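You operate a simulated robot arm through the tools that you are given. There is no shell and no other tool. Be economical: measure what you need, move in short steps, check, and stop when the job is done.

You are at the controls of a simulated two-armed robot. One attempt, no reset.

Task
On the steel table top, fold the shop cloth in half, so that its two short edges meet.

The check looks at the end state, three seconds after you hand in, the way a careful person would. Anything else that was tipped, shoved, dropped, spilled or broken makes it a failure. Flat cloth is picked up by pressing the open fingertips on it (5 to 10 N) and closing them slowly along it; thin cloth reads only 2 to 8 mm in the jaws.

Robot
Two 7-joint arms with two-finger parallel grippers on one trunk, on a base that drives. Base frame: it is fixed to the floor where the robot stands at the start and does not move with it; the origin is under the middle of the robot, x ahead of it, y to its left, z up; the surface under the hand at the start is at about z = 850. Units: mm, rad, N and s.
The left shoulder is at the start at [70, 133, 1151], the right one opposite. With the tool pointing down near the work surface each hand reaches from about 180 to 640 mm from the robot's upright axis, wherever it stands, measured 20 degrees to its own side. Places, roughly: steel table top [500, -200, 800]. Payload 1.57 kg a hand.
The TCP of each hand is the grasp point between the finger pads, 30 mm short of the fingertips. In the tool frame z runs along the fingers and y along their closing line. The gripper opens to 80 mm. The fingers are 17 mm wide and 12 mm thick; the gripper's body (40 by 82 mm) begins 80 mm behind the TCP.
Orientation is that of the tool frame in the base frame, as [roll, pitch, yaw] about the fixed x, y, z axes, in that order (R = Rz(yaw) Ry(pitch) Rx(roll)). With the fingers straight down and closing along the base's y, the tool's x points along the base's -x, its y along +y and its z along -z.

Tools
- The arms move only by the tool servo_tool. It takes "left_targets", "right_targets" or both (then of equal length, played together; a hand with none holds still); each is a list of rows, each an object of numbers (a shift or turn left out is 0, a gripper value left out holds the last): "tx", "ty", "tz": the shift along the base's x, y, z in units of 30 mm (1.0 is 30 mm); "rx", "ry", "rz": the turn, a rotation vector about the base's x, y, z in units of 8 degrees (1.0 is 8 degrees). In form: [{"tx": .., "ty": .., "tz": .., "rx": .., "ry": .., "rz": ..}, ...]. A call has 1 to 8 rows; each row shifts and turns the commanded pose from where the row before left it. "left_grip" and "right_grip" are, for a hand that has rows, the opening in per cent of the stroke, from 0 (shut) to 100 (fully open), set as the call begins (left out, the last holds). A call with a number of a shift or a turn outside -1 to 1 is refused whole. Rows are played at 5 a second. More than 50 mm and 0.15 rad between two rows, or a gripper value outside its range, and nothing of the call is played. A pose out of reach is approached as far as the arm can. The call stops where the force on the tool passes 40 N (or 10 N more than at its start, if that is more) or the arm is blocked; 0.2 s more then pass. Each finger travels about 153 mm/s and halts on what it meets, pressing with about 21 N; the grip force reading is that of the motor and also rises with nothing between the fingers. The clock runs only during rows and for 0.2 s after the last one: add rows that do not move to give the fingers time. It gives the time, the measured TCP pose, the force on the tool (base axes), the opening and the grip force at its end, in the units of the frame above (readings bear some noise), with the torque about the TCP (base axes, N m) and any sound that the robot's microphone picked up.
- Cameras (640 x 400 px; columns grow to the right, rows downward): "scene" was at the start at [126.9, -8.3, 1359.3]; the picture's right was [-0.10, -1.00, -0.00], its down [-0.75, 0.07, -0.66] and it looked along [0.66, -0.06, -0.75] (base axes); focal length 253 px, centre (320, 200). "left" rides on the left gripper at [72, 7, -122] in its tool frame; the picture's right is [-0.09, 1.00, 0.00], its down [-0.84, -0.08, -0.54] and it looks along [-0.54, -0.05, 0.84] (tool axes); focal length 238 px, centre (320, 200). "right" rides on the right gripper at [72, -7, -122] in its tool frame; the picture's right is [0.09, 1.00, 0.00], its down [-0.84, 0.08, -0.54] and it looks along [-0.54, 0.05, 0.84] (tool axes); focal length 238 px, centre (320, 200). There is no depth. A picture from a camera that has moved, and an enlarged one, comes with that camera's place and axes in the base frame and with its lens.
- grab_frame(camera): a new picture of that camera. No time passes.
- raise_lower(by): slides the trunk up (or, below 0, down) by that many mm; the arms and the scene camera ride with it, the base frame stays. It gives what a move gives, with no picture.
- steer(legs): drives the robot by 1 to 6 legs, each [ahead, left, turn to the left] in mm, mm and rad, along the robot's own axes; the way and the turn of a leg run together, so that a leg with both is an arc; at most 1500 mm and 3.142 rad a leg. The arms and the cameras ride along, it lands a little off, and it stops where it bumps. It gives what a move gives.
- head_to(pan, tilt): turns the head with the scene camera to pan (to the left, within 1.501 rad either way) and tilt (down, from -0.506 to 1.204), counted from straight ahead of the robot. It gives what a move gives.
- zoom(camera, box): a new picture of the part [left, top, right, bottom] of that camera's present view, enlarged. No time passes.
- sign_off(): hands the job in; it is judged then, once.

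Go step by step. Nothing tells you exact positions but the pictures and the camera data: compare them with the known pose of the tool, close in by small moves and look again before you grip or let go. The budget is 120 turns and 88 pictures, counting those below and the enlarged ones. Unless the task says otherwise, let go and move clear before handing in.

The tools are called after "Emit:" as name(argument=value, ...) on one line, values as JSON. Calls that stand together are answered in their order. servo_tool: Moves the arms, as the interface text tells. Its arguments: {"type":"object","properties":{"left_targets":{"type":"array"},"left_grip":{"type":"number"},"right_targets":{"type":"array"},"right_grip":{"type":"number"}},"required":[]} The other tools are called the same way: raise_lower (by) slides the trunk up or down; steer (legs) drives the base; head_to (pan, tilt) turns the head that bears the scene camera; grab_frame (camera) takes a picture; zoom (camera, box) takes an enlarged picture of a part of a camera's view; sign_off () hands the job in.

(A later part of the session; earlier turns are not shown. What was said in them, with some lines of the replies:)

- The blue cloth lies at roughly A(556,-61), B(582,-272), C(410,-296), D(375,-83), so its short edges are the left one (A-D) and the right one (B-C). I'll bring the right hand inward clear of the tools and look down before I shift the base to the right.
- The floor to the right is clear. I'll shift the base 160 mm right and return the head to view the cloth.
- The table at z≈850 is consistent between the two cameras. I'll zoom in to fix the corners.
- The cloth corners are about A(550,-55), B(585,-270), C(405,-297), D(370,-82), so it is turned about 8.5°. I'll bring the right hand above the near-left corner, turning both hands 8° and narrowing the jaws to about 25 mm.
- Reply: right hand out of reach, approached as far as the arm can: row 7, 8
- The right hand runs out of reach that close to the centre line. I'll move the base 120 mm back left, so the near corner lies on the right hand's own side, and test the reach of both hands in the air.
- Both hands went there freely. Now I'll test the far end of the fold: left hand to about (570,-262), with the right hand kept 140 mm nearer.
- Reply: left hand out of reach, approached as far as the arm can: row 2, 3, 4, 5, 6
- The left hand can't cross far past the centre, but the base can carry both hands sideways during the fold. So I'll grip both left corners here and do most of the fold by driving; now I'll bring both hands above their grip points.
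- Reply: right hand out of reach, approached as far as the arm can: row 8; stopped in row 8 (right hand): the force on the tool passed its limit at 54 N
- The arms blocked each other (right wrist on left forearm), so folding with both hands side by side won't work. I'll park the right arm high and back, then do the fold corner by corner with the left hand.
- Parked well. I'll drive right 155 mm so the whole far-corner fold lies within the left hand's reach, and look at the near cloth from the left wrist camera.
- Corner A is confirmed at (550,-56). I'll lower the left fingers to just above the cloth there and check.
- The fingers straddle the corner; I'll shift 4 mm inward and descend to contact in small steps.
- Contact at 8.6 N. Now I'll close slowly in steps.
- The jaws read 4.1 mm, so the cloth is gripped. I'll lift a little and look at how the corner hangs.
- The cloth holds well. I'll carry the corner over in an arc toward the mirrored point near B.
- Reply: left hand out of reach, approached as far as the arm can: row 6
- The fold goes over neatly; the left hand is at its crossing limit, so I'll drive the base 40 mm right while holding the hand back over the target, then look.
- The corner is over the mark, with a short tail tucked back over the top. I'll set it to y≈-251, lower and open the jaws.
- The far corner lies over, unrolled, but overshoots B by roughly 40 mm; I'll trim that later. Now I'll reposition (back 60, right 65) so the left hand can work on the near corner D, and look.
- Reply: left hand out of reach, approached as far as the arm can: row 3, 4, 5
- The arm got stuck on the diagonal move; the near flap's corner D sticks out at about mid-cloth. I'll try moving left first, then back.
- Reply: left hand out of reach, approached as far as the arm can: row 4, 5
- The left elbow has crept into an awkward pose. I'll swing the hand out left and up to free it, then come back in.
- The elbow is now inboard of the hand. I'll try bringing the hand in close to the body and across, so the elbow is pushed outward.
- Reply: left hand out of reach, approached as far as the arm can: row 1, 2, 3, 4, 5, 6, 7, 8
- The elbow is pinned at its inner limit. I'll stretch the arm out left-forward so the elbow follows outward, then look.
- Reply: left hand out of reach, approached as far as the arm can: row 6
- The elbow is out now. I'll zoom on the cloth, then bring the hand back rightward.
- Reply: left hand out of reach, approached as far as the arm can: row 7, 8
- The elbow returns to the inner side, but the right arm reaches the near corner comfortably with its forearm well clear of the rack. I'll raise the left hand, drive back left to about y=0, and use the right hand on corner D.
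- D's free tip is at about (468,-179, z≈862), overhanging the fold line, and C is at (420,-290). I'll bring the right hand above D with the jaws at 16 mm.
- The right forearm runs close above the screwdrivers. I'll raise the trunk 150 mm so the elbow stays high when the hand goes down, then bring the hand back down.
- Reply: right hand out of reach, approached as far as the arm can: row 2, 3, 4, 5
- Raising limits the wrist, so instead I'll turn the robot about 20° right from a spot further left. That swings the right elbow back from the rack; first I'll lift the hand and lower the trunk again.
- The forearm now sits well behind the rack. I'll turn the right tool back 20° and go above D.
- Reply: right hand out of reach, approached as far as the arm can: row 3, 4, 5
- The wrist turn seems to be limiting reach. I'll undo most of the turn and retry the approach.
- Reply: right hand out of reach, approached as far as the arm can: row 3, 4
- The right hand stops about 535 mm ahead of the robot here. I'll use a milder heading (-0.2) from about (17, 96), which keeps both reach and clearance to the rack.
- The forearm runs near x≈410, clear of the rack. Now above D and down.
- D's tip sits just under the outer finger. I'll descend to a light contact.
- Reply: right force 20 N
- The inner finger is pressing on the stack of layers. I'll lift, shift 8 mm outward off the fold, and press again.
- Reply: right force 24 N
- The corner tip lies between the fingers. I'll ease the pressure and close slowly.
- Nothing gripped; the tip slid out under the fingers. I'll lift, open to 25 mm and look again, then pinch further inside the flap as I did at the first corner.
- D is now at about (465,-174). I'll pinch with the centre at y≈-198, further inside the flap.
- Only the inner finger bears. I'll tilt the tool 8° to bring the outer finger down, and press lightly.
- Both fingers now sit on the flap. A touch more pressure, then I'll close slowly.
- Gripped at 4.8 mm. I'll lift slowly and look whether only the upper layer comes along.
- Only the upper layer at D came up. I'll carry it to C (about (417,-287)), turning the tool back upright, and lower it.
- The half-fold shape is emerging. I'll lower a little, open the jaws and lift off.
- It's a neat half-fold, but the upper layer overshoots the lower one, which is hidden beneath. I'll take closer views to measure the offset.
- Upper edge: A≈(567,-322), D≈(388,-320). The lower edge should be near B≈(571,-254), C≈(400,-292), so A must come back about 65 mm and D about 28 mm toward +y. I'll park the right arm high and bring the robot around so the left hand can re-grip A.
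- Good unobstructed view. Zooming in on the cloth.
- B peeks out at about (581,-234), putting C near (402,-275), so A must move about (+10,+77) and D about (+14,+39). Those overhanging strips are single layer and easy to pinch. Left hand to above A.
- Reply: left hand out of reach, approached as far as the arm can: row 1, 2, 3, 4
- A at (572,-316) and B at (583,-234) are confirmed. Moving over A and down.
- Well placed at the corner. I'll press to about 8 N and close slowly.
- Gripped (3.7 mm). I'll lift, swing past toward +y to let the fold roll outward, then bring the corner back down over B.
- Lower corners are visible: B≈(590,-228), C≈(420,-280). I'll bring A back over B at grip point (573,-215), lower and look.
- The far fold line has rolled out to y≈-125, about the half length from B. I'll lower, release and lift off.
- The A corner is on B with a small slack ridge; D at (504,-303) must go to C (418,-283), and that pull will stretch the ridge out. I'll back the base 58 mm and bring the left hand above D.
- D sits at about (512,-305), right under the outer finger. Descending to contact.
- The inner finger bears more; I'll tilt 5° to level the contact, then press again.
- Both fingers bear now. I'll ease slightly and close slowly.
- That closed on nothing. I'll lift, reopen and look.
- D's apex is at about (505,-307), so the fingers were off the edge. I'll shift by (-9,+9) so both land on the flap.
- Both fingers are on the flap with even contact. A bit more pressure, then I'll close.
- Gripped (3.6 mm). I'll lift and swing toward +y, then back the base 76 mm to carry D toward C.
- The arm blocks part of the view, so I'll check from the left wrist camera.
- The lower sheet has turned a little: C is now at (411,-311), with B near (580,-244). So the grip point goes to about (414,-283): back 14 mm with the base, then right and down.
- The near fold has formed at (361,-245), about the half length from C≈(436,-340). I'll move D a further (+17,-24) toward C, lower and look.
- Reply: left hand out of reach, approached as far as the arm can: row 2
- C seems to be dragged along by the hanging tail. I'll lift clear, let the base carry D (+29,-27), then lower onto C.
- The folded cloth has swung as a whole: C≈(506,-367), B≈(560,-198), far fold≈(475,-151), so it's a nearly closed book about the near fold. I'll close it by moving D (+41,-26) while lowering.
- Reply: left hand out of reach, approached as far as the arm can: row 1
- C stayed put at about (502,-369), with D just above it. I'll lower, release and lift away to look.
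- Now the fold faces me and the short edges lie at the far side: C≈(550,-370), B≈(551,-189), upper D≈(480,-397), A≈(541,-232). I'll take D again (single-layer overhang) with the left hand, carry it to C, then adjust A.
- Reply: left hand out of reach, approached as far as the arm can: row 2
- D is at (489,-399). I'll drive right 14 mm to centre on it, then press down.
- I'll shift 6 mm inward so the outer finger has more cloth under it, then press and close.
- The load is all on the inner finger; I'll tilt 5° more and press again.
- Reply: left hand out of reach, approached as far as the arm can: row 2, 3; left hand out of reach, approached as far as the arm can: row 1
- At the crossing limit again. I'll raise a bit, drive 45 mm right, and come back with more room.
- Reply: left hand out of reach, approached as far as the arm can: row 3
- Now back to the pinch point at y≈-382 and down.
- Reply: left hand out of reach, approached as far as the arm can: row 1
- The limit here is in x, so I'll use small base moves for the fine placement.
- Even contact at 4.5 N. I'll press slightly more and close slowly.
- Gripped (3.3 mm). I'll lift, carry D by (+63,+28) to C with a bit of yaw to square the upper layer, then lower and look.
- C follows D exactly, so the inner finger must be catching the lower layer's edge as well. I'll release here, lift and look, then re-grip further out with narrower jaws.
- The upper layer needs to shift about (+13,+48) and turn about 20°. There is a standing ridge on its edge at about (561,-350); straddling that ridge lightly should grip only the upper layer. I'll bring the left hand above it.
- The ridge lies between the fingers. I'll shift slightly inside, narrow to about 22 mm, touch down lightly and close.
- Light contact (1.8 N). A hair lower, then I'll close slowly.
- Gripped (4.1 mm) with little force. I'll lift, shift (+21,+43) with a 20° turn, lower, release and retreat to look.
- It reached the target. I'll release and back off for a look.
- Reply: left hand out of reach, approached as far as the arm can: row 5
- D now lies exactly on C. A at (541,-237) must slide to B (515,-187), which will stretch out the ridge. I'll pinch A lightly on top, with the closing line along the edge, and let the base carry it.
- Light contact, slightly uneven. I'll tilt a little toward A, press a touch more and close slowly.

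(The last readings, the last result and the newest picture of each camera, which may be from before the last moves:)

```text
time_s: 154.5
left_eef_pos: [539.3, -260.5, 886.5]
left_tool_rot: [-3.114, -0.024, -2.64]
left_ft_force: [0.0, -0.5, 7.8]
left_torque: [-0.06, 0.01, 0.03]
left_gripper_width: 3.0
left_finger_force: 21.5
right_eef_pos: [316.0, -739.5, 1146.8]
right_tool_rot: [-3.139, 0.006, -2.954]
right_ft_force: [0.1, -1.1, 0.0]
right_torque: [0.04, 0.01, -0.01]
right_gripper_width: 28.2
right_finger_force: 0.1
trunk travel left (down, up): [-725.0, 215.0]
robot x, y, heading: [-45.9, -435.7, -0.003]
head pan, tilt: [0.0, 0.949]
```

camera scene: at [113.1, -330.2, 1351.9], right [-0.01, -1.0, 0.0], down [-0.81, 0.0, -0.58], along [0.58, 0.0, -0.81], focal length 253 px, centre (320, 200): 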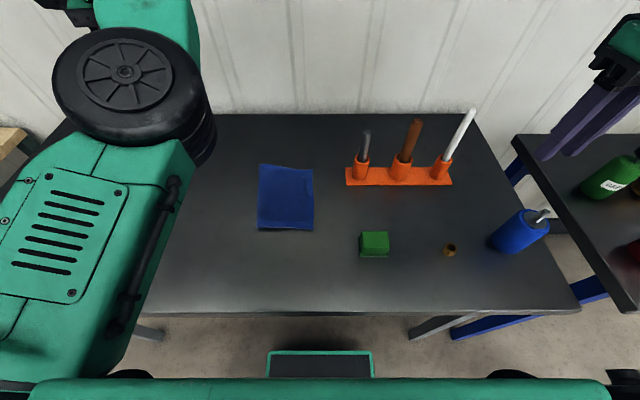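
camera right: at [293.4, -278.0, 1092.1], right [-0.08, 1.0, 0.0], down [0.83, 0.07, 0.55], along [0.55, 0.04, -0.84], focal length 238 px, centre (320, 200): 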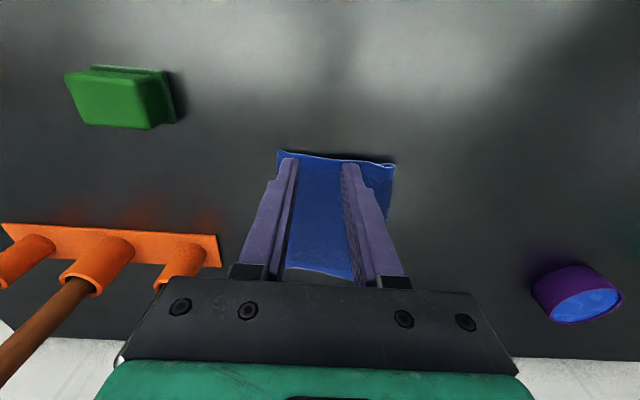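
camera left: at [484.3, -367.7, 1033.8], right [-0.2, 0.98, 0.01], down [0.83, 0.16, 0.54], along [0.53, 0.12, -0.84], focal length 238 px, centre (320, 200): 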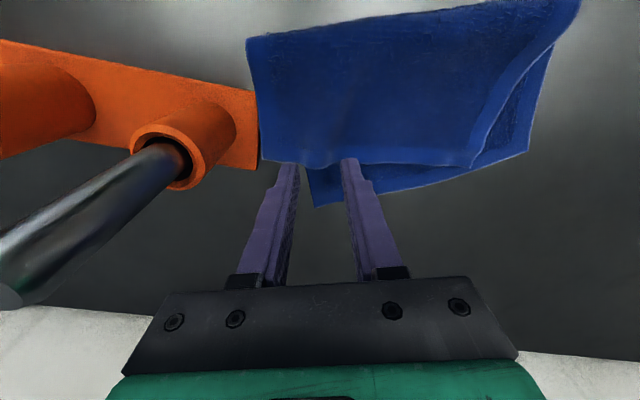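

Gripped (3.0 mm). I'll lift 30 mm, move (-25,+49), and lower.

Emit:
servo_tool(left_targets=[{"tz": 0.5}, {"tz": 0.5, "ty": 0.3}, {"ty": 0.7}])

Emit:
steer(legs=[[-25, 0, 0]])

Emit:
servo_tool(left_targets=[{"ty": 0.63, "rx": 0.35}, {"tz": -0.5}, {"tz": -0.3}, {}])

```text
time_s: 155.3
left_eef_pos: [540.6, -228.4, 915.8]
left_tool_rot: [-3.113, -0.027, -2.642]
left_ft_force: [0.2, 0.2, 0.4]
left_torque: [0.0, 0.0, 0.0]
left_gripper_width: 3.4
left_finger_force: 20.7
right_eef_pos: [318.6, -736.3, 1146.6]
right_tool_rot: [-3.138, 0.005, -2.954]
right_ft_force: [-0.2, 0.2, 0.2]
right_torque: [0.01, 0.0, -0.03]
right_gripper_width: 27.6
right_finger_force: 0.3
trunk travel left (down, up): [-725.0, 215.0]
robot x, y, heading: [-39.8, -431.5, -0.003]
head pan, tilt: [0.0, 0.949]
```

```text
time_s: 156.1
left_eef_pos: [518.7, -229.1, 913.0]
left_tool_rot: [-3.116, -0.03, -2.643]
left_ft_force: [0.7, -0.4, 1.2]
left_torque: [0.05, 0.02, 0.01]
left_gripper_width: 2.9
left_finger_force: 21.4
right_eef_pos: [298.3, -739.0, 1145.4]
right_tool_rot: [-3.141, 0.001, -2.954]
right_ft_force: [0.3, 0.4, -1.0]
right_torque: [0.01, 0.04, 0.04]
right_gripper_width: 27.9
right_finger_force: 0.0
trunk travel left (down, up): [-725.0, 215.0]
robot x, y, heading: [-67.8, -433.8, -0.003]
head pan, tilt: [0.0, 0.949]
```

```text
time_s: 157.1
left_eef_pos: [516.3, -209.2, 892.0]
left_tool_rot: [3.126, -0.004, -2.641]
left_ft_force: [-1.0, -0.3, 0.6]
left_torque: [-0.02, 0.01, -0.01]
left_gripper_width: 2.9
left_finger_force: 21.0
right_eef_pos: [293.3, -739.4, 1147.6]
right_tool_rot: [-3.14, 0.004, -2.955]
right_ft_force: [0.3, 0.6, 0.6]
right_torque: [0.0, 0.01, 0.0]
right_gripper_width: 27.8
right_finger_force: 0.0
trunk travel left (down, up): [-725.0, 215.0]
robot x, y, heading: [-69.3, -437.1, -0.004]
head pan, tilt: [0.0, 0.949]
```

At the target. I'll release, retreat and take the final look.

Emit:
servo_tool(left_targets=[{}, {}, {"tz": 0.5}, {"tz": 1}, {"tz": 1}, {"tz": 1, "ty": 1}, {"ty": 1}, {"ty": 1}], left_grip=28)

Emit:
servo_tool(left_targets=[{"ty": 1}, {"ty": 1}, {"ty": 1}, {"ty": 1}])

Emit:
zoom(camera="scene", box=[190, 90, 350, 200])

```text
time_s: 158.9
left_eef_pos: [516.1, -118.1, 993.4]
left_tool_rot: [3.128, -0.004, -2.641]
left_ft_force: [0.1, -1.0, 0.5]
left_torque: [-0.01, 0.06, 0.01]
left_gripper_width: 22.7
left_finger_force: 0.0
right_eef_pos: [295.5, -736.7, 1148.0]
right_tool_rot: [-3.138, 0.005, -2.954]
right_ft_force: [-1.4, 1.2, 0.0]
right_torque: [0.04, 0.01, 0.0]
right_gripper_width: 28.1
right_finger_force: 0.1
trunk travel left (down, up): [-725.0, 215.0]
robot x, y, heading: [-67.6, -430.8, -0.005]
head pan, tilt: [0.0, 0.949]
```

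```text
time_s: 159.9
left_eef_pos: [500.7, -16.4, 998.3]
left_tool_rot: [3.129, 0.009, -2.642]
left_ft_force: [-0.4, 1.0, 0.8]
left_torque: [0.0, -0.04, 0.0]
left_gripper_width: 22.4
left_finger_force: 0.1
left hand out of reach, approached as far as the arm can: row 2, 3, 4
right_eef_pos: [293.6, -737.2, 1147.6]
right_tool_rot: [-3.138, 0.006, -2.954]
right_ft_force: [-0.2, -0.1, 0.8]
right_torque: [-0.02, 0.03, -0.02]
right_gripper_width: 28.1
right_finger_force: 0.0
trunk travel left (down, up): [-725.0, 215.0]
robot x, y, heading: [-68.5, -437.1, -0.006]
head pan, tilt: [0.0, 0.949]
```

```text
3.64 times, centred on (270, 145) of scene
camera zoom: at [54.7, -433.5, 1351.9], right [0.0, -1.0, 0.0], down [-0.81, 0.0, -0.58], along [0.58, 0.0, -0.81], focal length 920 px, centre (502, 400)
```

zoom: 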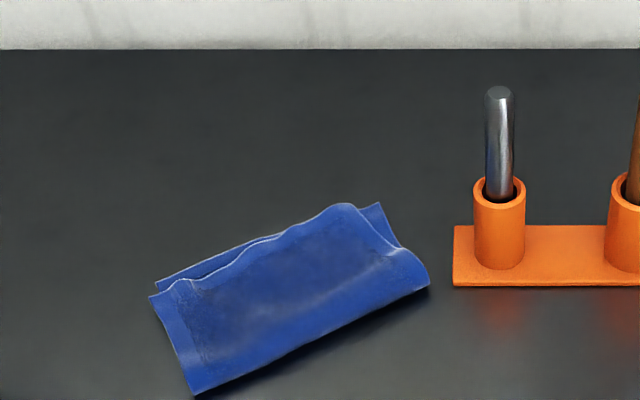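

The edges now nearly meet: A is within about 15 mm of B, and D is about 26 mm short of C along the edge (with matching slack in the edge). I'll make one more light pinch near D at (571,-298) and stretch it (+8,-21).

Emit:
steer(legs=[[43, 0, 0]])

Emit:
servo_tool(left_targets=[{"ty": -1, "tx": 0.2}, {"ty": -1, "tx": 0.2}, {"ty": -1, "tx": 0.2}, {"ty": -1, "tx": 0.2}, {"ty": -1, "tx": 0.1}, {"ty": -1}, {"ty": -1}, {"ty": -1}], left_grip=28)

```text
time_s: 160.8
left_eef_pos: [538.5, -18.7, 1003.4]
left_tool_rot: [3.13, 0.012, -2.644]
left_ft_force: [0.2, 0.0, 0.1]
left_torque: [0.01, -0.04, -0.03]
left_gripper_width: 22.4
left_finger_force: 0.0
right_eef_pos: [330.6, -738.7, 1148.0]
right_tool_rot: [-3.138, 0.012, -2.955]
right_ft_force: [-0.1, 0.9, 1.0]
right_torque: [0.04, -0.05, 0.03]
right_gripper_width: 28.0
right_finger_force: 0.1
trunk travel left (down, up): [-725.0, 215.0]
robot x, y, heading: [-22.7, -434.2, -0.002]
head pan, tilt: [0.0, 0.949]
```

```text
time_s: 162.6
left_eef_pos: [572.1, -257.5, 998.0]
left_tool_rot: [3.126, 0.01, -2.643]
left_ft_force: [0.8, 0.2, 0.1]
left_torque: [-0.01, 0.01, 0.01]
left_gripper_width: 22.5
left_finger_force: 0.0
right_eef_pos: [334.8, -739.1, 1146.6]
right_tool_rot: [-3.14, 0.006, -2.953]
right_ft_force: [0.3, -0.1, 0.3]
right_torque: [0.03, 0.02, 0.01]
right_gripper_width: 28.2
right_finger_force: 0.1
trunk travel left (down, up): [-725.0, 215.0]
robot x, y, heading: [-27.2, -436.0, -0.011]
head pan, tilt: [0.0, 0.949]
```

Now over to the pinch point and down to near contact.

Emit:
servo_tool(left_targets=[{"ty": -0.7}, {"ty": -0.65}, {"tz": -1}, {"tz": -1}, {"tz": -1}, {"tz": -0.5}, {}])

Emit:
servo_tool(left_targets=[{"tz": -0.12}, {}])

```text
time_s: 164.2
left_eef_pos: [569.9, -298.2, 894.8]
left_tool_rot: [3.128, 0.008, -2.645]
left_ft_force: [0.4, -0.3, 0.5]
left_torque: [-0.02, -0.04, 0.01]
left_gripper_width: 22.5
left_finger_force: 0.1
right_eef_pos: [335.2, -739.5, 1147.3]
right_tool_rot: [-3.141, 0.008, -2.955]
right_ft_force: [-0.9, 0.2, -0.2]
right_torque: [0.01, -0.01, 0.01]
right_gripper_width: 28.0
right_finger_force: 0.0
trunk travel left (down, up): [-725.0, 215.0]
robot x, y, heading: [-22.4, -433.5, -0.003]
head pan, tilt: [0.0, 0.949]
```

```text
time_s: 164.8
left_eef_pos: [570.0, -299.2, 891.7]
left_tool_rot: [3.125, 0.007, -2.645]
left_ft_force: [-0.1, 0.2, 0.3]
left_torque: [-0.02, 0.03, -0.04]
left_gripper_width: 22.7
left_finger_force: 0.1
right_eef_pos: [335.9, -740.8, 1145.8]
right_tool_rot: [-3.141, 0.006, -2.954]
right_ft_force: [0.0, -0.2, 0.2]
right_torque: [0.01, 0.0, -0.05]
right_gripper_width: 27.8
right_finger_force: 0.1
trunk travel left (down, up): [-725.0, 215.0]
robot x, y, heading: [-25.5, -424.3, -0.007]
head pan, tilt: [0.0, 0.949]
```

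Emit:
servo_tool(left_targets=[{"tz": -0.12}, {}])

Emit:
servo_tool(left_targets=[{"tz": -0.06}, {}])

```text
time_s: 165.4
left_eef_pos: [570.5, -298.4, 887.3]
left_tool_rot: [3.129, 0.007, -2.644]
left_ft_force: [1.1, 0.0, 2.8]
left_torque: [0.0, -0.03, 0.0]
left_gripper_width: 22.1
left_finger_force: 0.0
right_eef_pos: [335.2, -739.2, 1146.5]
right_tool_rot: [-3.139, 0.008, -2.954]
right_ft_force: [-0.5, -0.3, 0.3]
right_torque: [0.02, 0.0, 0.0]
right_gripper_width: 28.1
right_finger_force: 0.1
trunk travel left (down, up): [-725.0, 215.0]
robot x, y, heading: [-25.0, -432.2, -0.005]
head pan, tilt: [0.0, 0.949]
```

```text
time_s: 166.0
left_eef_pos: [569.8, -298.7, 886.6]
left_tool_rot: [3.128, 0.009, -2.644]
left_ft_force: [2.0, 0.4, 6.2]
left_torque: [0.02, -0.04, -0.02]
left_gripper_width: 22.1
left_finger_force: 0.1
right_eef_pos: [335.8, -740.3, 1147.4]
right_tool_rot: [-3.139, 0.007, -2.956]
right_ft_force: [1.4, 0.2, 0.8]
right_torque: [0.02, 0.0, 0.0]
right_gripper_width: 28.0
right_finger_force: 0.1
trunk travel left (down, up): [-725.0, 215.0]
robot x, y, heading: [-24.2, -435.1, -0.002]
head pan, tilt: [0.0, 0.949]
```

Even contact at 6 N. I'll close slowly.

Emit:
servo_tool(left_targets=[{}], left_grip=21)

Emit:
servo_tool(left_targets=[{}], left_grip=14)

Emit:
servo_tool(left_targets=[{}], left_grip=8)

Emit:
servo_tool(left_targets=[{}, {}], left_grip=0)

```text
time_s: 166.4
left_eef_pos: [569.4, -299.4, 886.5]
left_tool_rot: [3.128, 0.01, -2.645]
left_ft_force: [1.2, 0.2, 6.7]
left_torque: [0.02, 0.0, -0.02]
left_gripper_width: 15.9
left_finger_force: 0.0
right_eef_pos: [335.4, -739.7, 1147.5]
right_tool_rot: [-3.14, 0.008, -2.956]
right_ft_force: [0.4, -0.2, -0.3]
right_torque: [0.02, -0.01, 0.04]
right_gripper_width: 28.0
right_finger_force: 0.1
trunk travel left (down, up): [-725.0, 215.0]
robot x, y, heading: [-24.1, -431.5, -0.005]
head pan, tilt: [0.0, 0.949]
```

```text
time_s: 166.8
left_eef_pos: [568.9, -298.3, 886.6]
left_tool_rot: [3.128, 0.008, -2.644]
left_ft_force: [-1.3, 0.4, 7.0]
left_torque: [-0.02, -0.04, 0.02]
left_gripper_width: 10.5
left_finger_force: 0.0
right_eef_pos: [335.6, -739.8, 1147.1]
right_tool_rot: [-3.141, 0.006, -2.955]
right_ft_force: [0.5, 0.0, 0.3]
right_torque: [-0.01, -0.01, 0.0]
right_gripper_width: 28.0
right_finger_force: 0.1
trunk travel left (down, up): [-725.0, 215.0]
robot x, y, heading: [-24.2, -434.3, -0.01]
head pan, tilt: [0.0, 0.949]
```

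```text
time_s: 167.2
left_eef_pos: [569.1, -298.5, 886.3]
left_tool_rot: [3.129, 0.009, -2.643]
left_ft_force: [0.1, -0.2, 8.2]
left_torque: [-0.01, 0.02, -0.01]
left_gripper_width: 7.3
left_finger_force: 0.5
right_eef_pos: [335.3, -738.7, 1147.6]
right_tool_rot: [-3.141, 0.005, -2.956]
right_ft_force: [-0.7, 0.1, 1.2]
right_torque: [-0.03, -0.01, -0.04]
right_gripper_width: 28.0
right_finger_force: 0.2
trunk travel left (down, up): [-725.0, 215.0]
robot x, y, heading: [-26.2, -432.5, -0.012]
head pan, tilt: [0.0, 0.949]
```

```text
time_s: 167.8
left_eef_pos: [569.2, -299.1, 885.9]
left_tool_rot: [3.127, 0.008, -2.644]
left_ft_force: [-0.1, 0.2, 8.1]
left_torque: [0.01, -0.03, 0.02]
left_gripper_width: 4.0
left_finger_force: 20.7
right_eef_pos: [333.4, -740.4, 1147.9]
right_tool_rot: [-3.14, 0.01, -2.955]
right_ft_force: [0.0, -0.9, 0.1]
right_torque: [-0.02, -0.01, 0.0]
right_gripper_width: 27.9
right_finger_force: 0.0
trunk travel left (down, up): [-725.0, 215.0]
robot x, y, heading: [-23.5, -431.9, -0.005]
head pan, tilt: [0.0, 0.949]
```

Gripped (4.0 mm). I'll lift slightly, stretch (+8,-21), lower, release and retreat.

Emit:
servo_tool(left_targets=[{"tz": 0.6}, {"ty": -0.35, "tx": 0.13}, {"ty": -0.35, "tx": 0.13}, {"tz": -0.45}, {}])

Emit:
servo_tool(left_targets=[{}, {}, {"tz": 0.5}, {"tz": 1}, {"tz": 1}, {"tz": 1, "ty": 1}, {"ty": 1}, {"ty": 1}], left_grip=28)

Emit:
servo_tool(left_targets=[{"ty": 1}, {"ty": 1}, {"ty": 1}, {"ty": 1}])

```text
time_s: 169.0
left_eef_pos: [578.8, -319.3, 890.1]
left_tool_rot: [3.127, 0.009, -2.644]
left_ft_force: [0.7, -0.9, 1.5]
left_torque: [0.01, 0.0, 0.0]
left_gripper_width: 3.2
left_finger_force: 20.4
right_eef_pos: [334.0, -739.4, 1146.6]
right_tool_rot: [3.141, 0.006, -2.953]
right_ft_force: [0.7, 0.1, 1.0]
right_torque: [0.0, 0.02, 0.01]
right_gripper_width: 28.0
right_finger_force: 0.0
trunk travel left (down, up): [-725.0, 215.0]
robot x, y, heading: [-23.6, -429.0, -0.004]
head pan, tilt: [0.0, 0.949]
```

```text
time_s: 170.8
left_eef_pos: [576.6, -226.1, 993.5]
left_tool_rot: [3.128, 0.009, -2.646]
left_ft_force: [-0.8, 0.0, -0.5]
left_torque: [0.02, 0.0, 0.0]
left_gripper_width: 22.2
left_finger_force: 0.0
right_eef_pos: [337.5, -739.0, 1147.5]
right_tool_rot: [-3.139, 0.008, -2.954]
right_ft_force: [-0.1, -1.3, 0.2]
right_torque: [-0.02, -0.03, 0.01]
right_gripper_width: 28.1
right_finger_force: 0.0
trunk travel left (down, up): [-725.0, 215.0]
robot x, y, heading: [-22.0, -431.0, -0.008]
head pan, tilt: [0.0, 0.949]
```

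```text
time_s: 171.8
left_eef_pos: [580.3, -112.2, 997.7]
left_tool_rot: [3.14, 0.016, -2.65]
left_ft_force: [-0.2, 0.4, -0.2]
left_torque: [-0.04, 0.01, 0.01]
left_gripper_width: 22.4
left_finger_force: 0.1
left hand out of reach, approached as far as the arm can: row 4
right_eef_pos: [336.5, -737.5, 1147.3]
right_tool_rot: [-3.138, 0.006, -2.955]
right_ft_force: [0.1, -0.5, 1.2]
right_torque: [-0.01, -0.01, -0.01]
right_gripper_width: 27.8
right_finger_force: 0.0
trunk travel left (down, up): [-725.0, 215.0]
robot x, y, heading: [-24.8, -433.4, -0.006]
head pan, tilt: [0.0, 0.949]
```

The pictures are used up. Both jaws are open and clear of the cloth, so I'm handing in.

Emit:
sign_off()

```text
The job is handed in.
```

I folded the cloth in half and handed it in, but I couldn't check how well the short edges finally meet, because I had no pictures left after the last adjustment.

- **Edges at the last picture:** one pair of corners was about 15 mm apart and the other about 26 mm. I then pulled the second pair about 22 mm closer, working from coordinates only.
- **Position on the table:** the whole cloth turned and slid during the work. It now lies at an angle, close to the orange tool rack.
- **Other objects:** in the last picture nothing looked tipped or moved, but it showed only the cloth and the nearest end of the rack. The cloth edge came very near the rack at one point.

Both hands let go and moved clear before hand-in.
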